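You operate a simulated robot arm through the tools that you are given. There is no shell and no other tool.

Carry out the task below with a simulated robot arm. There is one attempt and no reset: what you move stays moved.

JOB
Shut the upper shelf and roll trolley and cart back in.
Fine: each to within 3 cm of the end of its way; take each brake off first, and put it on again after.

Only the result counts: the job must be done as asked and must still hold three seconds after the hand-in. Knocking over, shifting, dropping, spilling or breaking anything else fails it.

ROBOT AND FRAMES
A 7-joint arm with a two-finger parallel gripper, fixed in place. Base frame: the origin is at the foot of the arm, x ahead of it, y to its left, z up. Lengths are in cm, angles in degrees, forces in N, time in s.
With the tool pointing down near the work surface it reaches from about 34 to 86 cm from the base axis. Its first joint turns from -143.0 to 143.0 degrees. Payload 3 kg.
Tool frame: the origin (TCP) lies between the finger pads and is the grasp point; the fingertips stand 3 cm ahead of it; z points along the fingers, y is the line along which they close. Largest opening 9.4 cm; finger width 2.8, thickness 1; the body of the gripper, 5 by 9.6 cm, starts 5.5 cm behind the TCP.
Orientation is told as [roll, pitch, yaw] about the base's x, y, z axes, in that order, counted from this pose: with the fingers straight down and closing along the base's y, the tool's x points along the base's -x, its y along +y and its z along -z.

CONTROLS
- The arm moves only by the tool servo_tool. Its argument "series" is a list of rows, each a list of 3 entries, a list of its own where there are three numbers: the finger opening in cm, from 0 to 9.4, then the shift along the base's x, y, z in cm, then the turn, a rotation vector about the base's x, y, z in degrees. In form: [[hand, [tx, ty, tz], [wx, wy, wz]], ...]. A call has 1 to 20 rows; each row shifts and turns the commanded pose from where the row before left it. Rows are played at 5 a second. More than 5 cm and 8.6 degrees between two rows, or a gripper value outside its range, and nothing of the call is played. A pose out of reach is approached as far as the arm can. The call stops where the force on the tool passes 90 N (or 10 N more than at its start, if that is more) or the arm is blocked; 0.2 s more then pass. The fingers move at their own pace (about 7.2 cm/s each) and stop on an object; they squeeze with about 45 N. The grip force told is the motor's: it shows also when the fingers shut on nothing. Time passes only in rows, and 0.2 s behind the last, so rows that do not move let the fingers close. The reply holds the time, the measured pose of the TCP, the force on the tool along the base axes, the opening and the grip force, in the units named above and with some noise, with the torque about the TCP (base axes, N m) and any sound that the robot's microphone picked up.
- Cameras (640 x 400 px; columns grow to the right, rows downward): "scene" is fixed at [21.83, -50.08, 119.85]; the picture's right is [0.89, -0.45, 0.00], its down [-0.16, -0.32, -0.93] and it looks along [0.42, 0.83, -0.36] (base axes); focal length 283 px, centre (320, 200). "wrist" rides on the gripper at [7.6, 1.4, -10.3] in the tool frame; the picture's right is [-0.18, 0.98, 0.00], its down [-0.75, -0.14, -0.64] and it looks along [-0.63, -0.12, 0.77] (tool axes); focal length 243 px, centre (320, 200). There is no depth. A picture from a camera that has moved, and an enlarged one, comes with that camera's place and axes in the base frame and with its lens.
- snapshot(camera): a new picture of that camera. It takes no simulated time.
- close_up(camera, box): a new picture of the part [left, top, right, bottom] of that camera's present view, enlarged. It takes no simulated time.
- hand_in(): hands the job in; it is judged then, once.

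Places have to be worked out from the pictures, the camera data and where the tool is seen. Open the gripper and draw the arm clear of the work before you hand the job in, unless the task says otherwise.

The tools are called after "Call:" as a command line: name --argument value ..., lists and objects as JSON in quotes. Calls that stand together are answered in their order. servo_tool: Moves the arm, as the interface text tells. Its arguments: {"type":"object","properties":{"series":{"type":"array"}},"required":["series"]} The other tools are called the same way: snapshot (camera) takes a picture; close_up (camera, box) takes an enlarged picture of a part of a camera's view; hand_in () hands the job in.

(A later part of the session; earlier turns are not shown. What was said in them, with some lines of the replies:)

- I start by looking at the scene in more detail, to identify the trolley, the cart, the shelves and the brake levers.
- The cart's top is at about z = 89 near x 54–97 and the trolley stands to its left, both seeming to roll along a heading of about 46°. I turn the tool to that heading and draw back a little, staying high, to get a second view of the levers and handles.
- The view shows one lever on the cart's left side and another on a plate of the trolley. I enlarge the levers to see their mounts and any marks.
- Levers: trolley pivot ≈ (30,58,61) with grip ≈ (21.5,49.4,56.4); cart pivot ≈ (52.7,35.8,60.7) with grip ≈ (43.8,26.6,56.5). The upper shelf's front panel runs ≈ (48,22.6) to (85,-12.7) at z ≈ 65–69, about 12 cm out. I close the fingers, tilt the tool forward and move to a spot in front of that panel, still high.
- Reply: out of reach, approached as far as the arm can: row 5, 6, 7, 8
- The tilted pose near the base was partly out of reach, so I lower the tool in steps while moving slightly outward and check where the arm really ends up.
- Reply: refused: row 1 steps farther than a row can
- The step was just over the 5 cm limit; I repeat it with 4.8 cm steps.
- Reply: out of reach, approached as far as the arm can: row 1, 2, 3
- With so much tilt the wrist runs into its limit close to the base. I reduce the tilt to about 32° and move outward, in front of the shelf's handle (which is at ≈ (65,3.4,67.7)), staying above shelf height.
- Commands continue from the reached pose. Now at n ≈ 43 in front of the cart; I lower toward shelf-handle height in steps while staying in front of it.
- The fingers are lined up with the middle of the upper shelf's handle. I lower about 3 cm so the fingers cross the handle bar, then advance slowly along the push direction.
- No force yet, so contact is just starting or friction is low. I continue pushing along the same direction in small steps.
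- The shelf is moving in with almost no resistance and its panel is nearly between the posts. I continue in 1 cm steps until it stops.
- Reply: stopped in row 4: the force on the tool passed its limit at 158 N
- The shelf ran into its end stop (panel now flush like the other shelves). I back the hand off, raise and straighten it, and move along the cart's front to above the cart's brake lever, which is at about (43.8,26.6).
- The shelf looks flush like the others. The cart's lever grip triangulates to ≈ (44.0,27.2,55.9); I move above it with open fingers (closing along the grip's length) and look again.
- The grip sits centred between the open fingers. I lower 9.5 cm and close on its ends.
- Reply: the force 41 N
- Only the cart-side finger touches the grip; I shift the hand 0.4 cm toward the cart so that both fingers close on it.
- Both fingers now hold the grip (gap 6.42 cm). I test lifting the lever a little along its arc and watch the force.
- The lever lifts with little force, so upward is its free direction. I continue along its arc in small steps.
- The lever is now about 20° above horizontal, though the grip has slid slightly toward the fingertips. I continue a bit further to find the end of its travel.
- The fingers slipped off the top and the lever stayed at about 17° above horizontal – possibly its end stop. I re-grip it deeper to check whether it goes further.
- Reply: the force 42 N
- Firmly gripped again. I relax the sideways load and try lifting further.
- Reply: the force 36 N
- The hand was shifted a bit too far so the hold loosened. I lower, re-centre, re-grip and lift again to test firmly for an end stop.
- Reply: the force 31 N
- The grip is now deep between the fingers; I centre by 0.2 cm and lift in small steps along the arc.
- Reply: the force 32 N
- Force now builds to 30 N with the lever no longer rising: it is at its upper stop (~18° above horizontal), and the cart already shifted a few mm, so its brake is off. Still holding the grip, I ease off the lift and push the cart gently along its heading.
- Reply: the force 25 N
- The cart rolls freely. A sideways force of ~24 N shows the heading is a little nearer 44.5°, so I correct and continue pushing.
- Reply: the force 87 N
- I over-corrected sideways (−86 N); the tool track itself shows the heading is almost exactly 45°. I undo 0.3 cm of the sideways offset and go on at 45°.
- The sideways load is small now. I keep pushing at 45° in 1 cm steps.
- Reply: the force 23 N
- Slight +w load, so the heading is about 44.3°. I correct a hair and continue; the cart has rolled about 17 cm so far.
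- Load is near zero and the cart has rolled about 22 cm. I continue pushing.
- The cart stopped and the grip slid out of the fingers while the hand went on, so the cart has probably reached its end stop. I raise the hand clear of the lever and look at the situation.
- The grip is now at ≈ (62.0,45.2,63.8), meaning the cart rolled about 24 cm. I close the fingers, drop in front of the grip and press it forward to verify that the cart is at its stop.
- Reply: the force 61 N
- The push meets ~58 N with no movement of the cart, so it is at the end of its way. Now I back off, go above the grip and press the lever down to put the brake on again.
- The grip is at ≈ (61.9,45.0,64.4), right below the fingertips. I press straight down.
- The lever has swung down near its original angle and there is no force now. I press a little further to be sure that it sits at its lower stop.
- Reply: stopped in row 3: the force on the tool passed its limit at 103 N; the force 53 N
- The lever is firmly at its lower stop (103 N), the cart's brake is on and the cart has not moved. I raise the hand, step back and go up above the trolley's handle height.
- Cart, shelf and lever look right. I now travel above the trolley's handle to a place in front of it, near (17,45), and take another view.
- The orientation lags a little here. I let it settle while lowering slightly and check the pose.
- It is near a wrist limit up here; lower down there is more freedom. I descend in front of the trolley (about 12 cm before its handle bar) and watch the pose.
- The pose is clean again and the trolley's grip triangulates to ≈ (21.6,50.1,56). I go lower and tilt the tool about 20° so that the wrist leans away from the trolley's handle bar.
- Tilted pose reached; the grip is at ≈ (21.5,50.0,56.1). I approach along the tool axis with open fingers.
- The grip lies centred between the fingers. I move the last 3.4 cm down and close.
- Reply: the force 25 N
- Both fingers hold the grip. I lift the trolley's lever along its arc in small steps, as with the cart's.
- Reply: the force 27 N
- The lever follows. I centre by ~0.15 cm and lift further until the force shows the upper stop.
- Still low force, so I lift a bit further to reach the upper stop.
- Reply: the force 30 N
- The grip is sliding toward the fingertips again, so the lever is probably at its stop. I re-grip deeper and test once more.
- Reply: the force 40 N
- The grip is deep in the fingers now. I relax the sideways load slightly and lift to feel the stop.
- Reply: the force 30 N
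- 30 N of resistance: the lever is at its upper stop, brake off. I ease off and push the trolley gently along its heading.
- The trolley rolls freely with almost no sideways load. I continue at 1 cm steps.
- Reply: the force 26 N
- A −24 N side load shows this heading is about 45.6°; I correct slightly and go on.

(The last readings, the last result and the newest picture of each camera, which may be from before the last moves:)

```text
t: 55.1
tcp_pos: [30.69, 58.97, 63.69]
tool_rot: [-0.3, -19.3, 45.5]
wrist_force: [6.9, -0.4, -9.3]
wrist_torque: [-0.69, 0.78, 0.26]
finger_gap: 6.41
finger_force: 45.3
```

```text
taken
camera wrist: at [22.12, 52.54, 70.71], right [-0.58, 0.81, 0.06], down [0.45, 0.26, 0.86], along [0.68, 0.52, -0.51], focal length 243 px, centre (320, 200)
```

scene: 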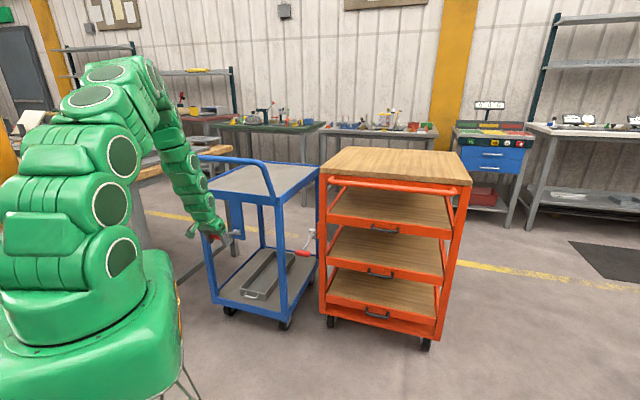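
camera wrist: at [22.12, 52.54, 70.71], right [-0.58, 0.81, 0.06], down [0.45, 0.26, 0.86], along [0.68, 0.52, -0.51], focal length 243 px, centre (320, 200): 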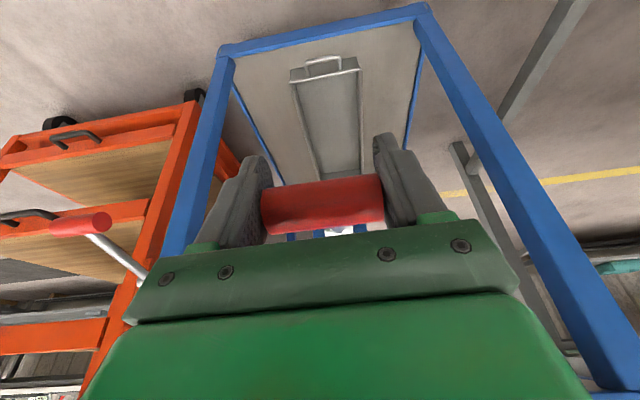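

Side load is negligible; trolley has rolled ~13 cm. I continue.

Call:
servo_tool --series '[[5, [0.71, 0.7, 0], [0, 0, 0]], [5, [0.7, 0.705, 0], [0, 0, 0]], [5, [0.7, 0.705, 0], [0, 0, 0]], [5, [0.7, 0.705, 0], [0, 0, 0]], [5, [0.7, 0.705, 0], [0, 0, 0]]]'

Call:
snapshot --camera "scene"

Call:
snapshot --camera "wrist"

```text
t: 56.3
tcp_pos: [34.09, 62.51, 63.63]
tool_rot: [-0.1, -19.4, 45.5]
wrist_force: [31.1, -25.9, 6.0]
wrist_torque: [0.99, -0.37, 0.07]
finger_gap: 6.37
finger_force: 45.3
```

```text
taken
```

scene: 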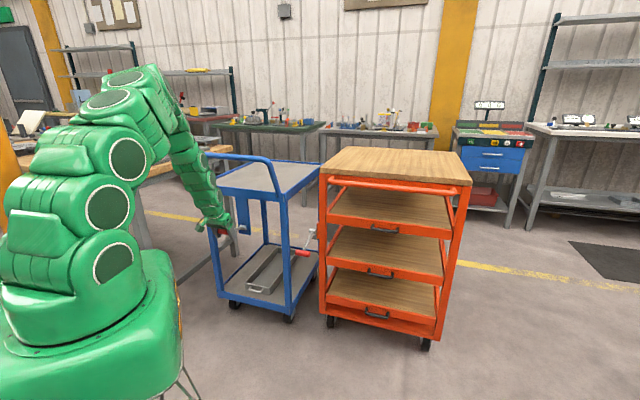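

```text
taken
camera wrist: at [25.61, 56.05, 70.72], right [-0.58, 0.81, 0.06], down [0.45, 0.26, 0.86], along [0.68, 0.52, -0.51], focal length 243 px, centre (320, 200)
```

wrist: 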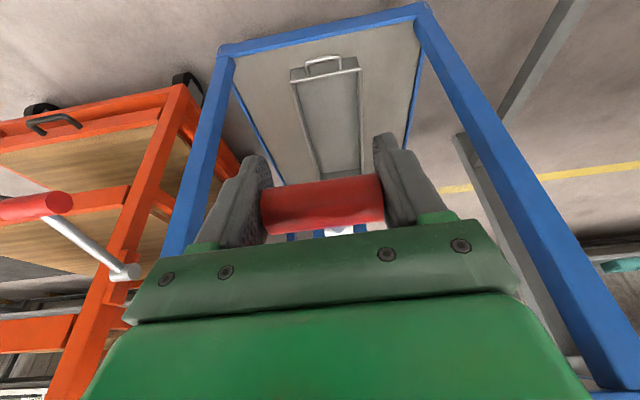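

A +40 N side load has built up; I relieve it and continue with the push.

Call:
servo_tool --series '[[5, [0.8, 0.58, 0], [0, 0, 0]], [5, [0.71, 0.7, 0], [0, 0, 0]], [5, [0.71, 0.7, 0], [0, 0, 0]], [5, [0.71, 0.7, 0], [0, 0, 0]]]'

Call:
snapshot --camera "scene"

Call:
snapshot --camera "wrist"

```text
t: 57.3
tcp_pos: [37.13, 65.31, 63.7]
tool_rot: [-0.1, -19.7, 45.5]
wrist_force: [7.2, -2.8, -7.5]
wrist_torque: [-0.15, 0.91, -0.07]
finger_gap: 6.37
finger_force: 45.0
```

```text
taken
```

scene: 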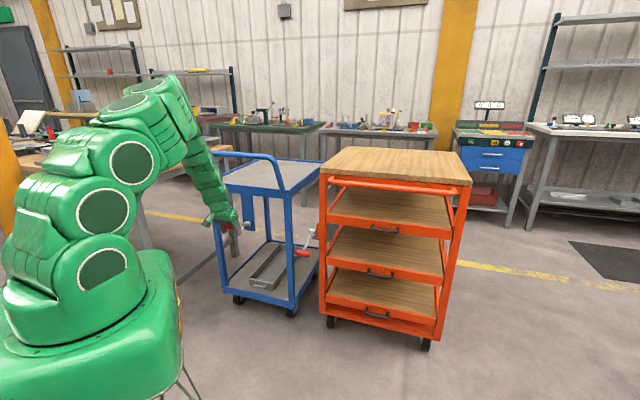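

```text
taken
camera wrist: at [28.56, 58.94, 70.78], right [-0.58, 0.81, 0.06], down [0.45, 0.26, 0.86], along [0.68, 0.52, -0.51], focal length 243 px, centre (320, 200)
```

wrist: 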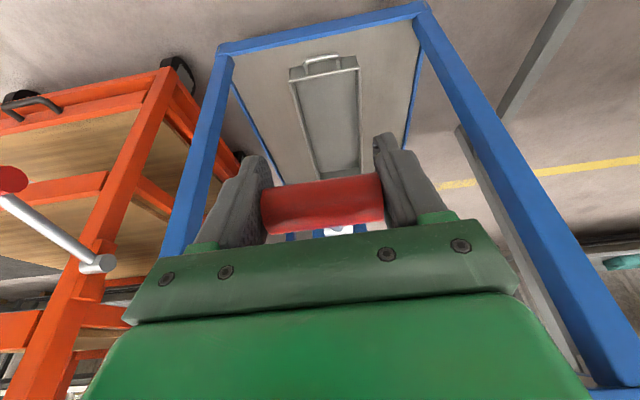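

Rolled ~22 cm, load near zero. I continue in smaller 0.5 cm steps to catch the stop gently.

Call:
servo_tool --series '[[5, [0.36, 0.35, 0], [0, 0, 0]], [5, [0.36, 0.35, 0], [0, 0, 0]], [5, [0.36, 0.35, 0], [0, 0, 0]], [5, [0.36, 0.35, 0], [0, 0, 0]]]'

```text
t: 58.3
tcp_pos: [38.49, 66.7, 63.75]
tool_rot: [-0.1, -19.5, 45.8]
wrist_force: [-5.2, 7.8, 3.5]
wrist_torque: [0.62, -0.13, 0.4]
finger_gap: 6.39
finger_force: 45.2
```

Still free; I go on with small steps.

Call:
servo_tool --series '[[5, [0.35, 0.36, 0], [0, 0, 0]], [5, [0.35, 0.36, 0], [0, 0, 0]], [5, [0.35, 0.36, 0], [0, 0, 0]]]'

Call:
snapshot --camera "wrist"

Call:
snapshot --camera "scene"

```text
t: 59.1
tcp_pos: [39.45, 67.86, 63.69]
tool_rot: [-0.2, -19.5, 45.8]
wrist_force: [-20.2, 16.7, 3.5]
wrist_torque: [0.17, -0.33, 0.07]
finger_gap: 6.39
finger_force: 44.8
```

```text
taken
camera wrist: at [30.94, 61.3, 70.69], right [-0.58, 0.81, 0.06], down [0.45, 0.26, 0.86], along [0.68, 0.52, -0.51], focal length 243 px, centre (320, 200)
```

wrist: 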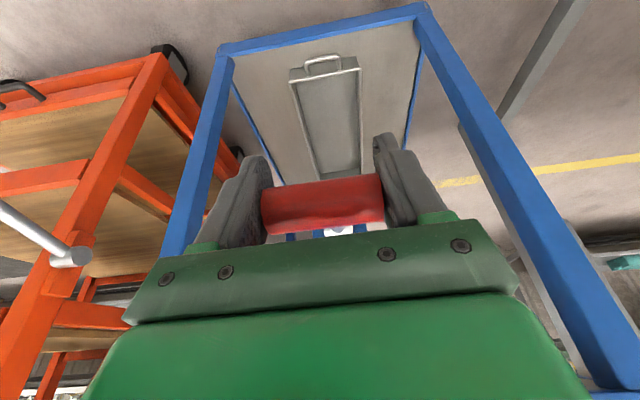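

```text
taken
```

scene: 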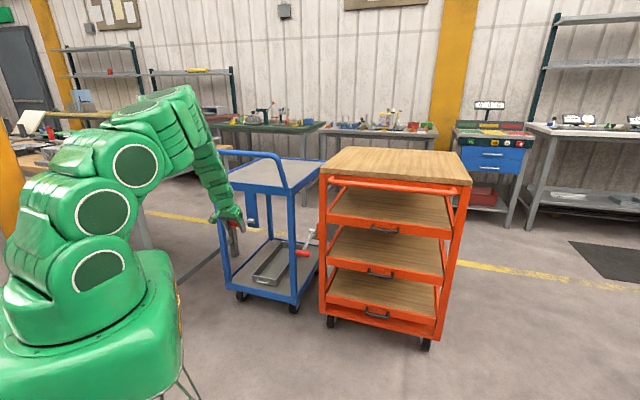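

Rolled ~25.4 cm and not at the stop yet (no forward resistance). I correct the side load and continue.

Call:
servo_tool --series '[[5, [0.29, 0.42, 0], [0, 0, 0]], [5, [0.35, 0.36, 0], [0, 0, 0]], [5, [0.35, 0.36, 0], [0, 0, 0]], [5, [0.35, 0.36, 0], [0, 0, 0]]]'

```text
t: 60.1
tcp_pos: [40.94, 69.24, 63.72]
tool_rot: [-0.1, -19.3, 45.4]
wrist_force: [-4.8, 6.9, -2.5]
wrist_torque: [0.06, 0.33, 0.41]
finger_gap: 6.39
finger_force: 44.8
```

27.4 cm and still rolling freely; continuing.

Call:
servo_tool --series '[[5, [0.35, 0.36, 0], [0, 0, 0]], [5, [0.35, 0.36, 0], [0, 0, 0]], [5, [0.35, 0.36, 0], [0, 0, 0]], [5, [0.35, 0.36, 0], [0, 0, 0]]]'

Call:
snapshot --camera "scene"

Call:
snapshot --camera "wrist"

```text
t: 61.1
tcp_pos: [42.34, 70.57, 63.69]
tool_rot: [-0.1, -19.5, 45.5]
wrist_force: [-10.4, -9.5, 3.6]
wrist_torque: [0.65, 0.04, -0.62]
finger_gap: 6.44
finger_force: 36.6
```

```text
taken
```

scene: 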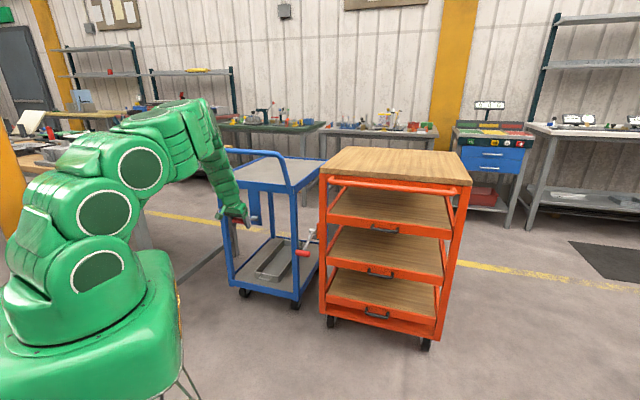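

```text
taken
camera wrist: at [33.79, 64.2, 70.77], right [-0.58, 0.81, 0.06], down [0.45, 0.26, 0.86], along [0.68, 0.52, -0.51], focal length 243 px, centre (320, 200)
```

wrist: 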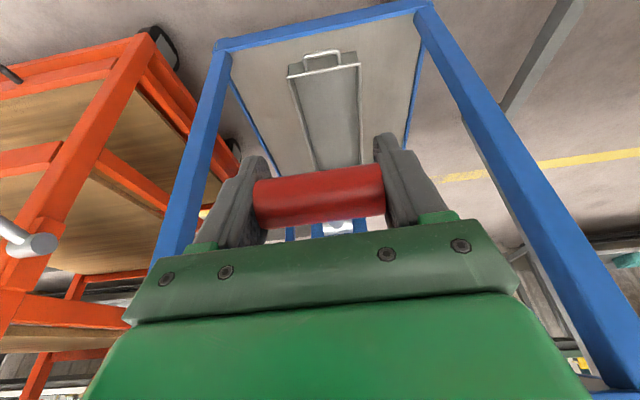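

The grip has slid slightly back in the fingers and a forward resistance appears – the trolley seems to have stopped at about 28.5 cm. I release, retract, and then test by pressing the grip with closed fingers.

Call:
servo_tool --series '[[9.4, [0, 0, 0], [0, 0, 0]], [9.4, [0, 0, 0], [0, 0, 0]], [9.4, [-0.9, -0.9, 3.6], [0, 0, 0]], [9.4, [-0.9, -0.9, 3.6], [0, 0, 0]], [0, [-2.4, -2.4, 0], [0, 0, 0]], [0, [0, 0, 0], [0, 0, 0]]]'

Call:
snapshot --camera "wrist"

Call:
close_up --camera "scene" --box '[180, 130, 340, 330]'

```text
t: 62.5
tcp_pos: [38.05, 66.47, 70.87]
tool_rot: [-0.2, -19.5, 45.6]
wrist_force: [0.0, 1.1, -0.5]
wrist_torque: [0.0, 0.01, 0.03]
finger_gap: 0.97
finger_force: 0.2
```

```text
taken
camera wrist: at [29.48, 60.01, 77.92], right [-0.58, 0.81, 0.06], down [0.45, 0.26, 0.86], along [0.68, 0.52, -0.51], focal length 243 px, centre (320, 200)
```

wrist: 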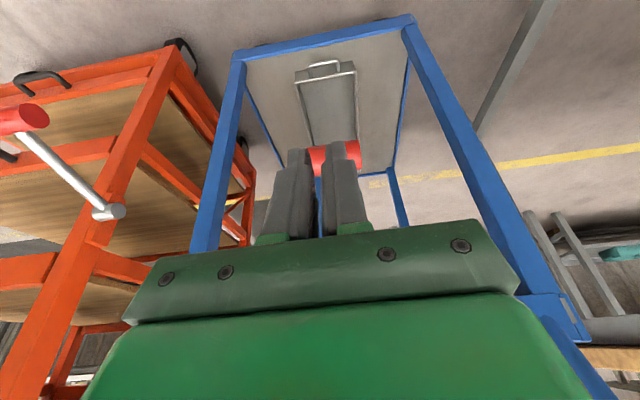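

```text
2.00 times, centred on (260, 230) of scene
camera zoom: at [21.83, -50.08, 119.85], right [0.89, -0.45, 0.0], down [-0.16, -0.32, -0.93], along [0.42, 0.83, -0.36], focal length 565 px, centre (440, 140)
```

zoom: 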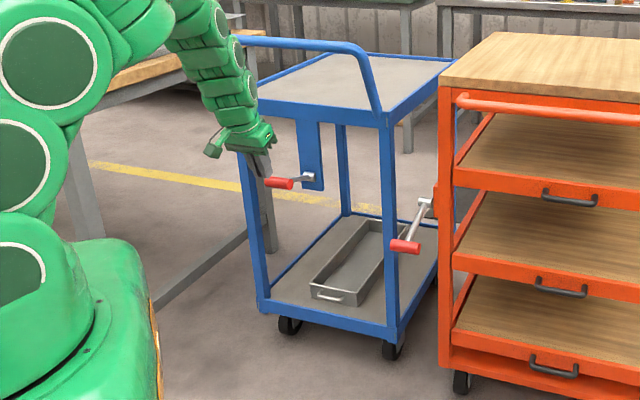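

The grip is now at ≈ (41.9,71.5,63.7), i.e. the trolley rolled ~29 cm. I lower the closed fingers in front of it and press forward to test for the stop.

Call:
servo_tool --series '[[0, [0, 0, -3.2], [0, 0, 0]], [0, [-0.2, 0.2, -3.2], [0, 0, 0]], [0, [0.8, 0.8, 0], [0, 0, 0]], [0, [0.7, 0.7, 0], [0, 0, 0]], [0, [0.5, 0.5, 0], [0, 0, 0]], [0, [0.4, 0.4, 0], [0, 0, 0]]]'

Call:
close_up --camera "scene" --box '[180, 130, 340, 330]'

```text
t: 63.9
tcp_pos: [39.95, 68.84, 64.18]
tool_rot: [-0.4, -18.9, 45.8]
wrist_force: [-53.4, -48.8, 2.4]
wrist_torque: [-0.04, -0.07, -0.1]
finger_gap: 0.0
finger_force: 32.9
```

```text
2.00 times, centred on (260, 230) of scene
camera zoom: at [21.83, -50.08, 119.85], right [0.89, -0.45, 0.0], down [-0.16, -0.32, -0.93], along [0.42, 0.83, -0.36], focal length 565 px, centre (440, 140)
```

zoom: 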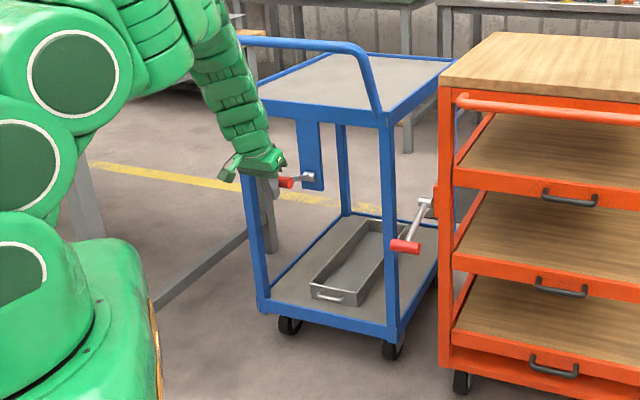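

72 N with no movement: the trolley is at the end of its way. I back off and position the fingertips over the grip (keeping the tilt to stay clear of the handle bar).

Call:
servo_tool --series '[[0, [-1.2, -1.2, 0], [0, 0, 0]], [0, [0, 0, 3.6], [0, 0, 0]], [0, [0, 0, 3.6], [0, 0, 0]], [0, [2.4, 3.0, 0], [0, 0, 0]], [0, [0, 0, 0], [0, 0, 0]]]'

Call:
snapshot --camera "wrist"

Call:
close_up --camera "scene" --box '[190, 150, 310, 260]'

```text
t: 65.1
tcp_pos: [41.56, 70.73, 71.88]
tool_rot: [-0.2, -19.5, 45.7]
wrist_force: [0.3, 0.1, 0.1]
wrist_torque: [-0.01, -0.01, 0.0]
finger_gap: 0.0
finger_force: 32.5
```

```text
taken
camera wrist: at [32.93, 64.38, 78.86], right [-0.58, 0.81, 0.06], down [0.45, 0.26, 0.86], along [0.68, 0.52, -0.51], focal length 243 px, centre (320, 200)
```

wrist: 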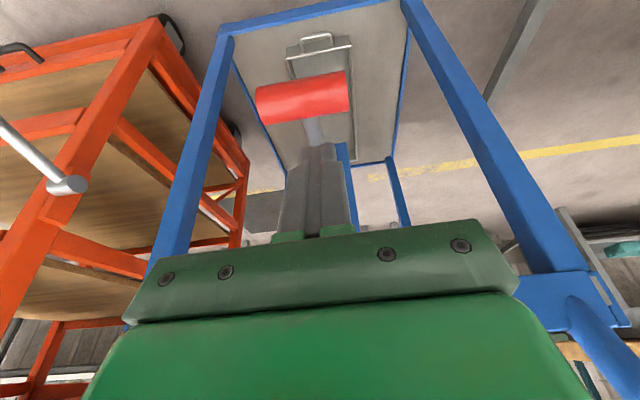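

```text
3.64 times, centred on (250, 205) of scene
camera zoom: at [21.83, -50.08, 119.85], right [0.89, -0.45, 0.0], down [-0.16, -0.32, -0.93], along [0.42, 0.83, -0.36], focal length 1028 px, centre (574, 182)
```

zoom: 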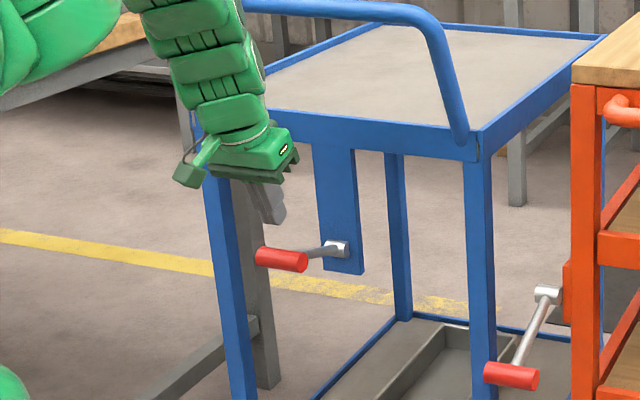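

The grip is at ≈ (41.7,70.3,64.3); the tips are ~0.9 cm too far forward, so I shift back and press down.

Call:
servo_tool --series '[[0, [-0.6, -0.65, -1.5], [0, 0, 0]], [0, [0, 0, -1.5], [0, 0, 0]], [0, [0, 0, -1.2], [0, 0, 0]], [0, [0, 0, -1.2], [0, 0, 0]], [0, [0, 0, -1.2], [0, 0, 0]], [0, [0, 0, -1.2], [0, 0, 0]], [0, [0, 0, -1.2], [0, 0, 0]], [0, [0, 0, -1.0], [0, 0, 0]]]'

Call:
snapshot --camera "wrist"

Call:
close_up --camera "scene" --box '[190, 150, 310, 260]'

```text
t: 66.9
tcp_pos: [40.82, 70.27, 61.79]
tool_rot: [-0.1, -19.3, 45.7]
wrist_force: [-0.2, 0.1, 0.1]
wrist_torque: [0.02, -0.02, 0.04]
finger_gap: 0.0
finger_force: 33.2
```

```text
taken
camera wrist: at [32.31, 63.74, 68.69], right [-0.58, 0.81, 0.06], down [0.45, 0.26, 0.86], along [0.68, 0.52, -0.51], focal length 243 px, centre (320, 200)
```

wrist: 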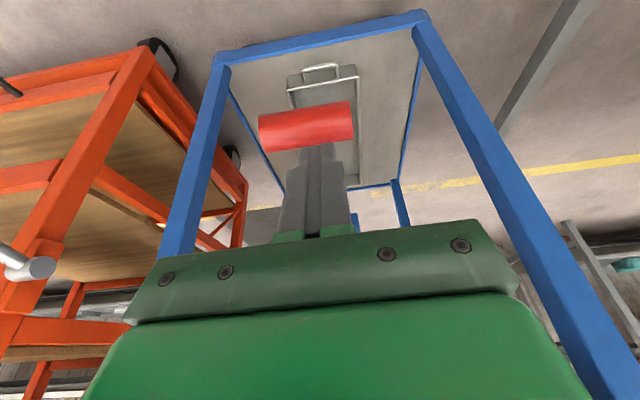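

```text
3.64 times, centred on (250, 205) of scene
camera zoom: at [21.83, -50.08, 119.85], right [0.89, -0.45, 0.0], down [-0.16, -0.32, -0.93], along [0.42, 0.83, -0.36], focal length 1028 px, centre (574, 182)
```

zoom: 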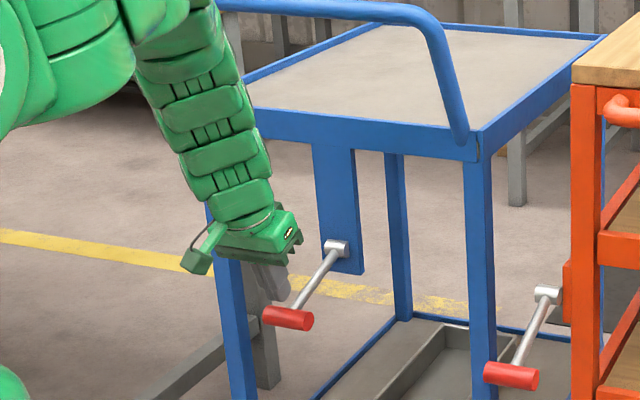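

The lever has swung down parallel to the cart's lever. I press a bit more to confirm it is at the lower stop.

Call:
servo_tool --series '[[0, [0, 0, -0.8], [0, 0, 0]], [0, [0, 0, -0.6], [0, 0, 0]], [0, [0, 0, -0.3], [0, 0, 0]]]'

Call:
close_up --camera "scene" --box '[190, 150, 310, 260]'

```text
t: 67.7
tcp_pos: [40.92, 70.21, 60.08]
tool_rot: [-0.3, -19.5, 45.7]
wrist_force: [-22.1, -30.8, 46.5]
wrist_torque: [-0.72, 0.49, -0.03]
finger_gap: 0.0
finger_force: 33.3
```

```text
3.64 times, centred on (250, 205) of scene
camera zoom: at [21.83, -50.08, 119.85], right [0.89, -0.45, 0.0], down [-0.16, -0.32, -0.93], along [0.42, 0.83, -0.36], focal length 1028 px, centre (574, 182)
```

zoom: 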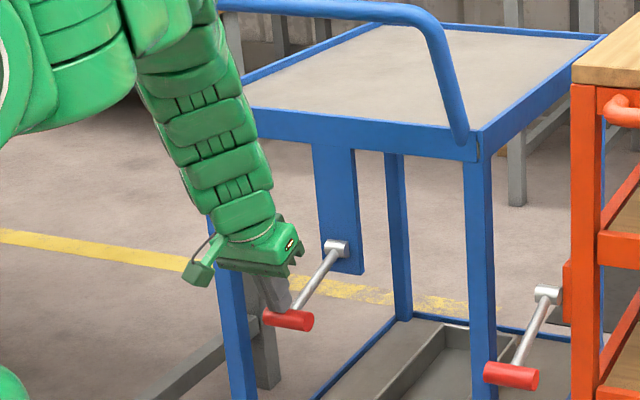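

46 N at the lower stop: the trolley's brake is on. I lift off, back away from the trolley and raise the arm with the gripper open.

Call:
servo_tool --series '[[0, [-0.5, -0.5, 3], [0, 0, 0]], [0, [-3, -3, 1], [0, 0, 0]], [0, [-3, -3, 0], [0, 0, 0]], [0, [-3, -3, 0], [0, 0, 0]], [0, [-3, -3, 0], [0, 0, 0]], [9.4, [-1, -1, 4.5], [0, 0, 0]], [9.4, [-1, -1, 4.5], [0, 0, 0]], [9.4, [0, 0, 4.5], [0, 0, 0]], [9.4, [0, 0, 4.5], [0, 0, 0]]]'

Call:
snapshot --camera "scene"

Call:
snapshot --camera "wrist"

```text
t: 69.7
tcp_pos: [26.8, 55.08, 81.02]
tool_rot: [-0.1, -18.5, 44.7]
wrist_force: [-0.3, 0.1, 0.1]
wrist_torque: [-0.01, 0.01, 0.0]
finger_gap: 9.41
finger_force: 0.1
```

```text
taken
```

scene: 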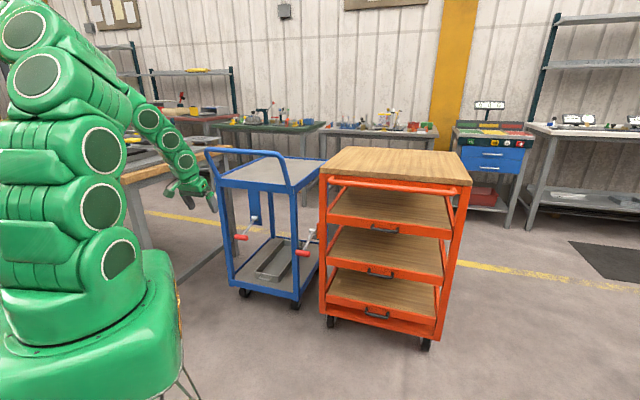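

```text
taken
camera wrist: at [18.23, 48.78, 88.25], right [-0.57, 0.82, 0.05], down [0.46, 0.26, 0.85], along [0.68, 0.51, -0.53], focal length 243 px, centre (320, 200)
```

wrist: 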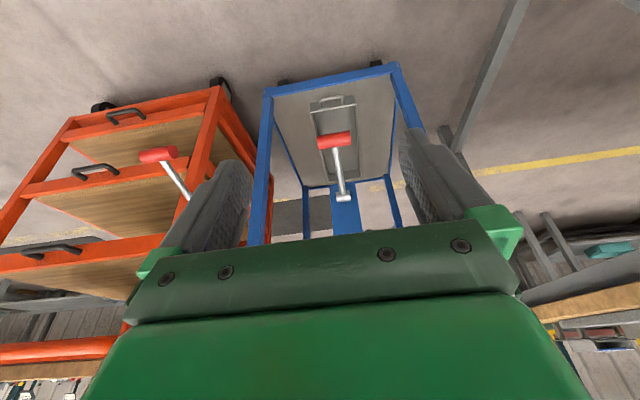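

Both levers are down and everything appears in place. I check closely that the upper shelf stayed shut while the cart rolled.

Call:
close_up --camera "scene" --box '[300, 140, 490, 360]'

Call:
close_up --camera "scene" --box '[310, 160, 480, 260]'

Call:
close_up --camera "wrist" --box '[0, 80, 220, 260]'

```text
1.82 times, centred on (395, 250) of scene
camera zoom: at [21.83, -50.08, 119.85], right [0.89, -0.45, 0.0], down [-0.16, -0.32, -0.93], along [0.42, 0.83, -0.36], focal length 514 px, centre (184, 109)
```

zoom: 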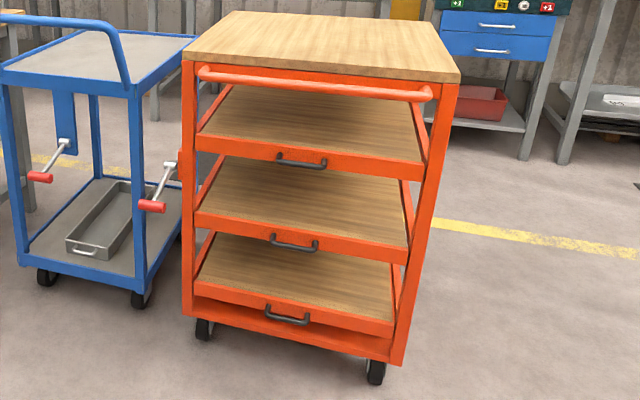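

```text
3.76 times, centred on (395, 210) of scene
camera zoom: at [21.83, -50.08, 119.85], right [0.89, -0.45, 0.0], down [-0.16, -0.32, -0.93], along [0.42, 0.83, -0.36], focal length 1064 px, centre (38, 162)
```

zoom: 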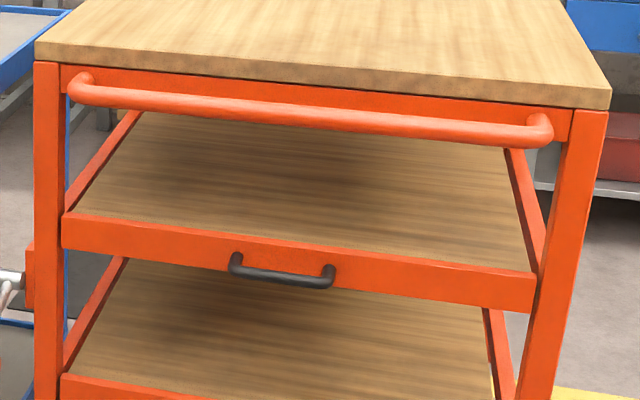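

```text
2.22 times, centred on (110, 170) of wrist
camera zoom: at [18.23, 48.78, 88.25], right [-0.57, 0.82, 0.05], down [0.46, 0.26, 0.85], along [0.68, 0.51, -0.53], focal length 539 px, centre (787, 267)
```

zoom: 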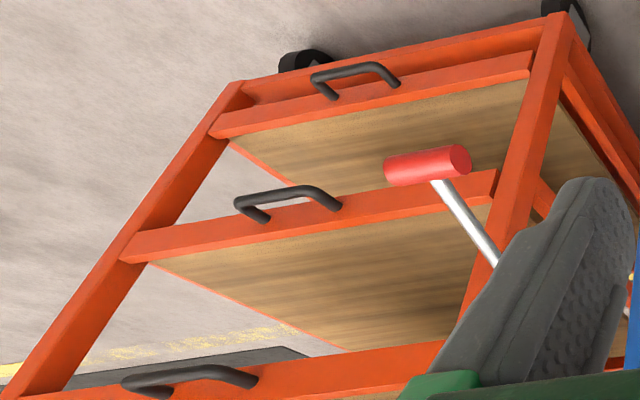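

The upper panel looks flush. To be sure I enlarge the right ends of the three shelf fronts to compare how they sit against the post.

Call:
close_up --camera "scene" --box '[420, 180, 480, 350]'

Call:
close_up --camera "scene" --box '[310, 190, 370, 330]'

```text
2.35 times, centred on (450, 265) of scene
camera zoom: at [21.83, -50.08, 119.85], right [0.89, -0.45, 0.0], down [-0.16, -0.32, -0.93], along [0.42, 0.83, -0.36], focal length 665 px, centre (14, 47)
```

zoom: 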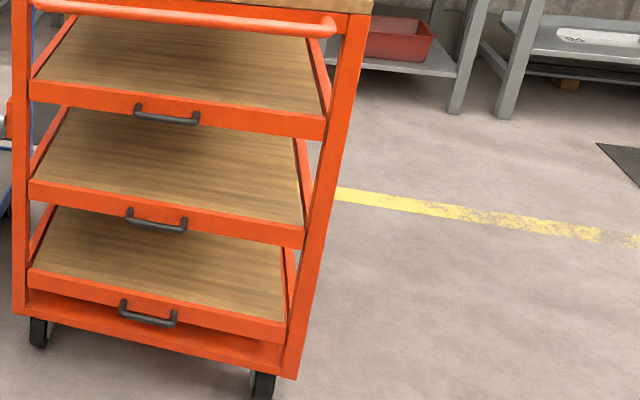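

```text
2.86 times, centred on (340, 260) of scene
camera zoom: at [21.83, -50.08, 119.85], right [0.89, -0.45, 0.0], down [-0.16, -0.32, -0.93], along [0.42, 0.83, -0.36], focal length 807 px, centre (263, 29)
```

zoom: 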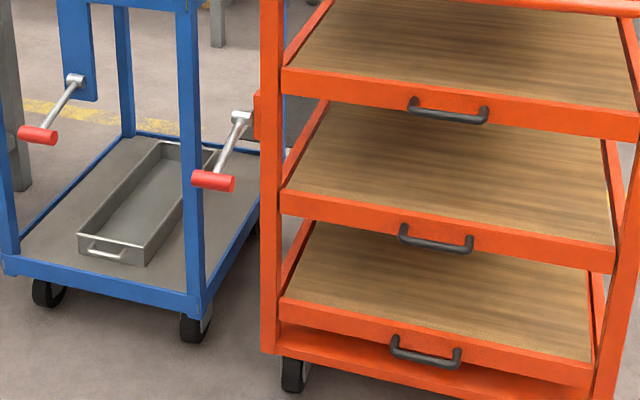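

All three shelf fronts sit identically against the posts, both levers are down, and the tray is undisturbed. I draw the arm further clear with the gripper open.

Call:
servo_tool --series '[[9.4, [-1.5, -1.5, 3], [-5.6, 5.7, 0]], [9.4, [-1.5, -1.5, 3], [-5.6, 5.7, 0]], [9.4, [0, 0, 4], [0, 0, 0]], [9.4, [2, -4, 3], [0, 0, 0]], [9.4, [2, -4, 2], [0, 0, 0]], [9.4, [0, 0, 0], [0, 0, 0]], [9.4, [0, 0, 0], [0, 0, 0]]]'

Call:
snapshot --camera "scene"

```text
refused: row 4 steps farther than a row can; nothing moved
```

```text
taken
```

scene: 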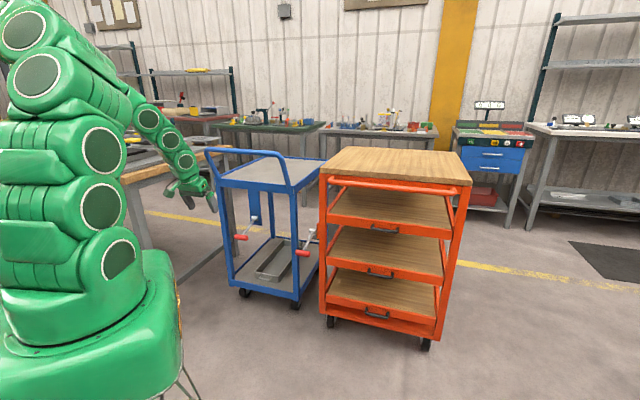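

One row was too long; I repeat the retreat with shorter steps.

Call:
servo_tool --series '[[9.4, [-1.5, -1.5, 3], [-5.6, 5.7, 0]], [9.4, [-1.5, -1.5, 3], [-5.6, 5.7, 0]], [9.4, [0, 0, 4], [0, 0, 0]], [9.4, [1.5, -3.5, 2], [0, 0, 0]], [9.4, [1.5, -3.5, 2], [0, 0, 0]], [9.4, [0, 0, 0], [0, 0, 0]], [9.4, [0, 0, 0], [0, 0, 0]]]'

Call:
snapshot --camera "scene"

Call:
close_up --camera "scene" --box '[200, 140, 340, 320]'

```text
t: 71.3
tcp_pos: [26.69, 45.43, 95.42]
tool_rot: [0.0, -2.9, 45.3]
wrist_force: [-0.1, 0.5, 0.1]
wrist_torque: [-0.01, -0.08, -0.06]
finger_gap: 9.4
finger_force: 0.1
```

```text
taken
```

scene: 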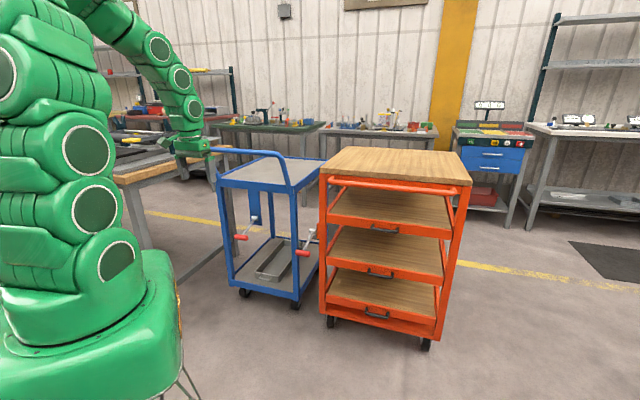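

```text
2.22 times, centred on (270, 230) of scene
camera zoom: at [21.83, -50.08, 119.85], right [0.89, -0.45, 0.0], down [-0.16, -0.32, -0.93], along [0.42, 0.83, -0.36], focal length 628 px, centre (431, 133)
```

zoom: 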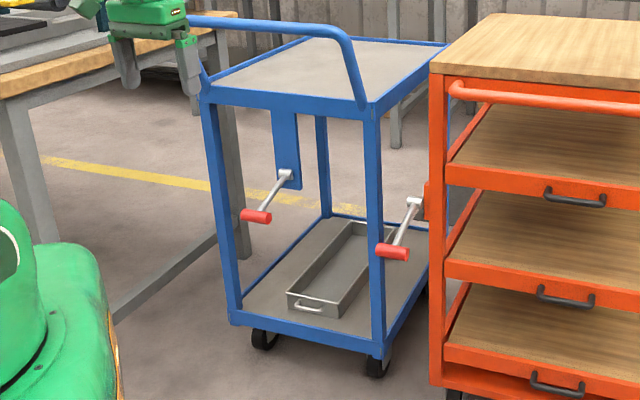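

The shelf is shut, cart and trolley are at the ends of their ways with both brake levers down, and the open gripper is clear (about 30 cm in front of the trolley's handle). I hand the job in.

Call:
hand_in

```text
The job is handed in.
```

The job is handed in, and I have no verdict back yet. The upper shelf is shut, and the trolley and cart are rolled back in with both brakes on.

- **Upper shelf:** I pushed it in until it hit its stop. After the cart had rolled, its front still sat level with the other two shelves.
- **Cart:** I lifted the brake lever to its upper stop and rolled the cart about 24 cm. It did not move when I pressed it with about 58 N at the end. I then pressed the lever down to its lower stop.
- **Trolley:** I did the same here. It rolled about 29 cm and did not move under about 72 N. Its lever is also back at its lower stop, and the tray on it stayed in place.

The gripper is open and about 30 cm in front of the trolley's handle.
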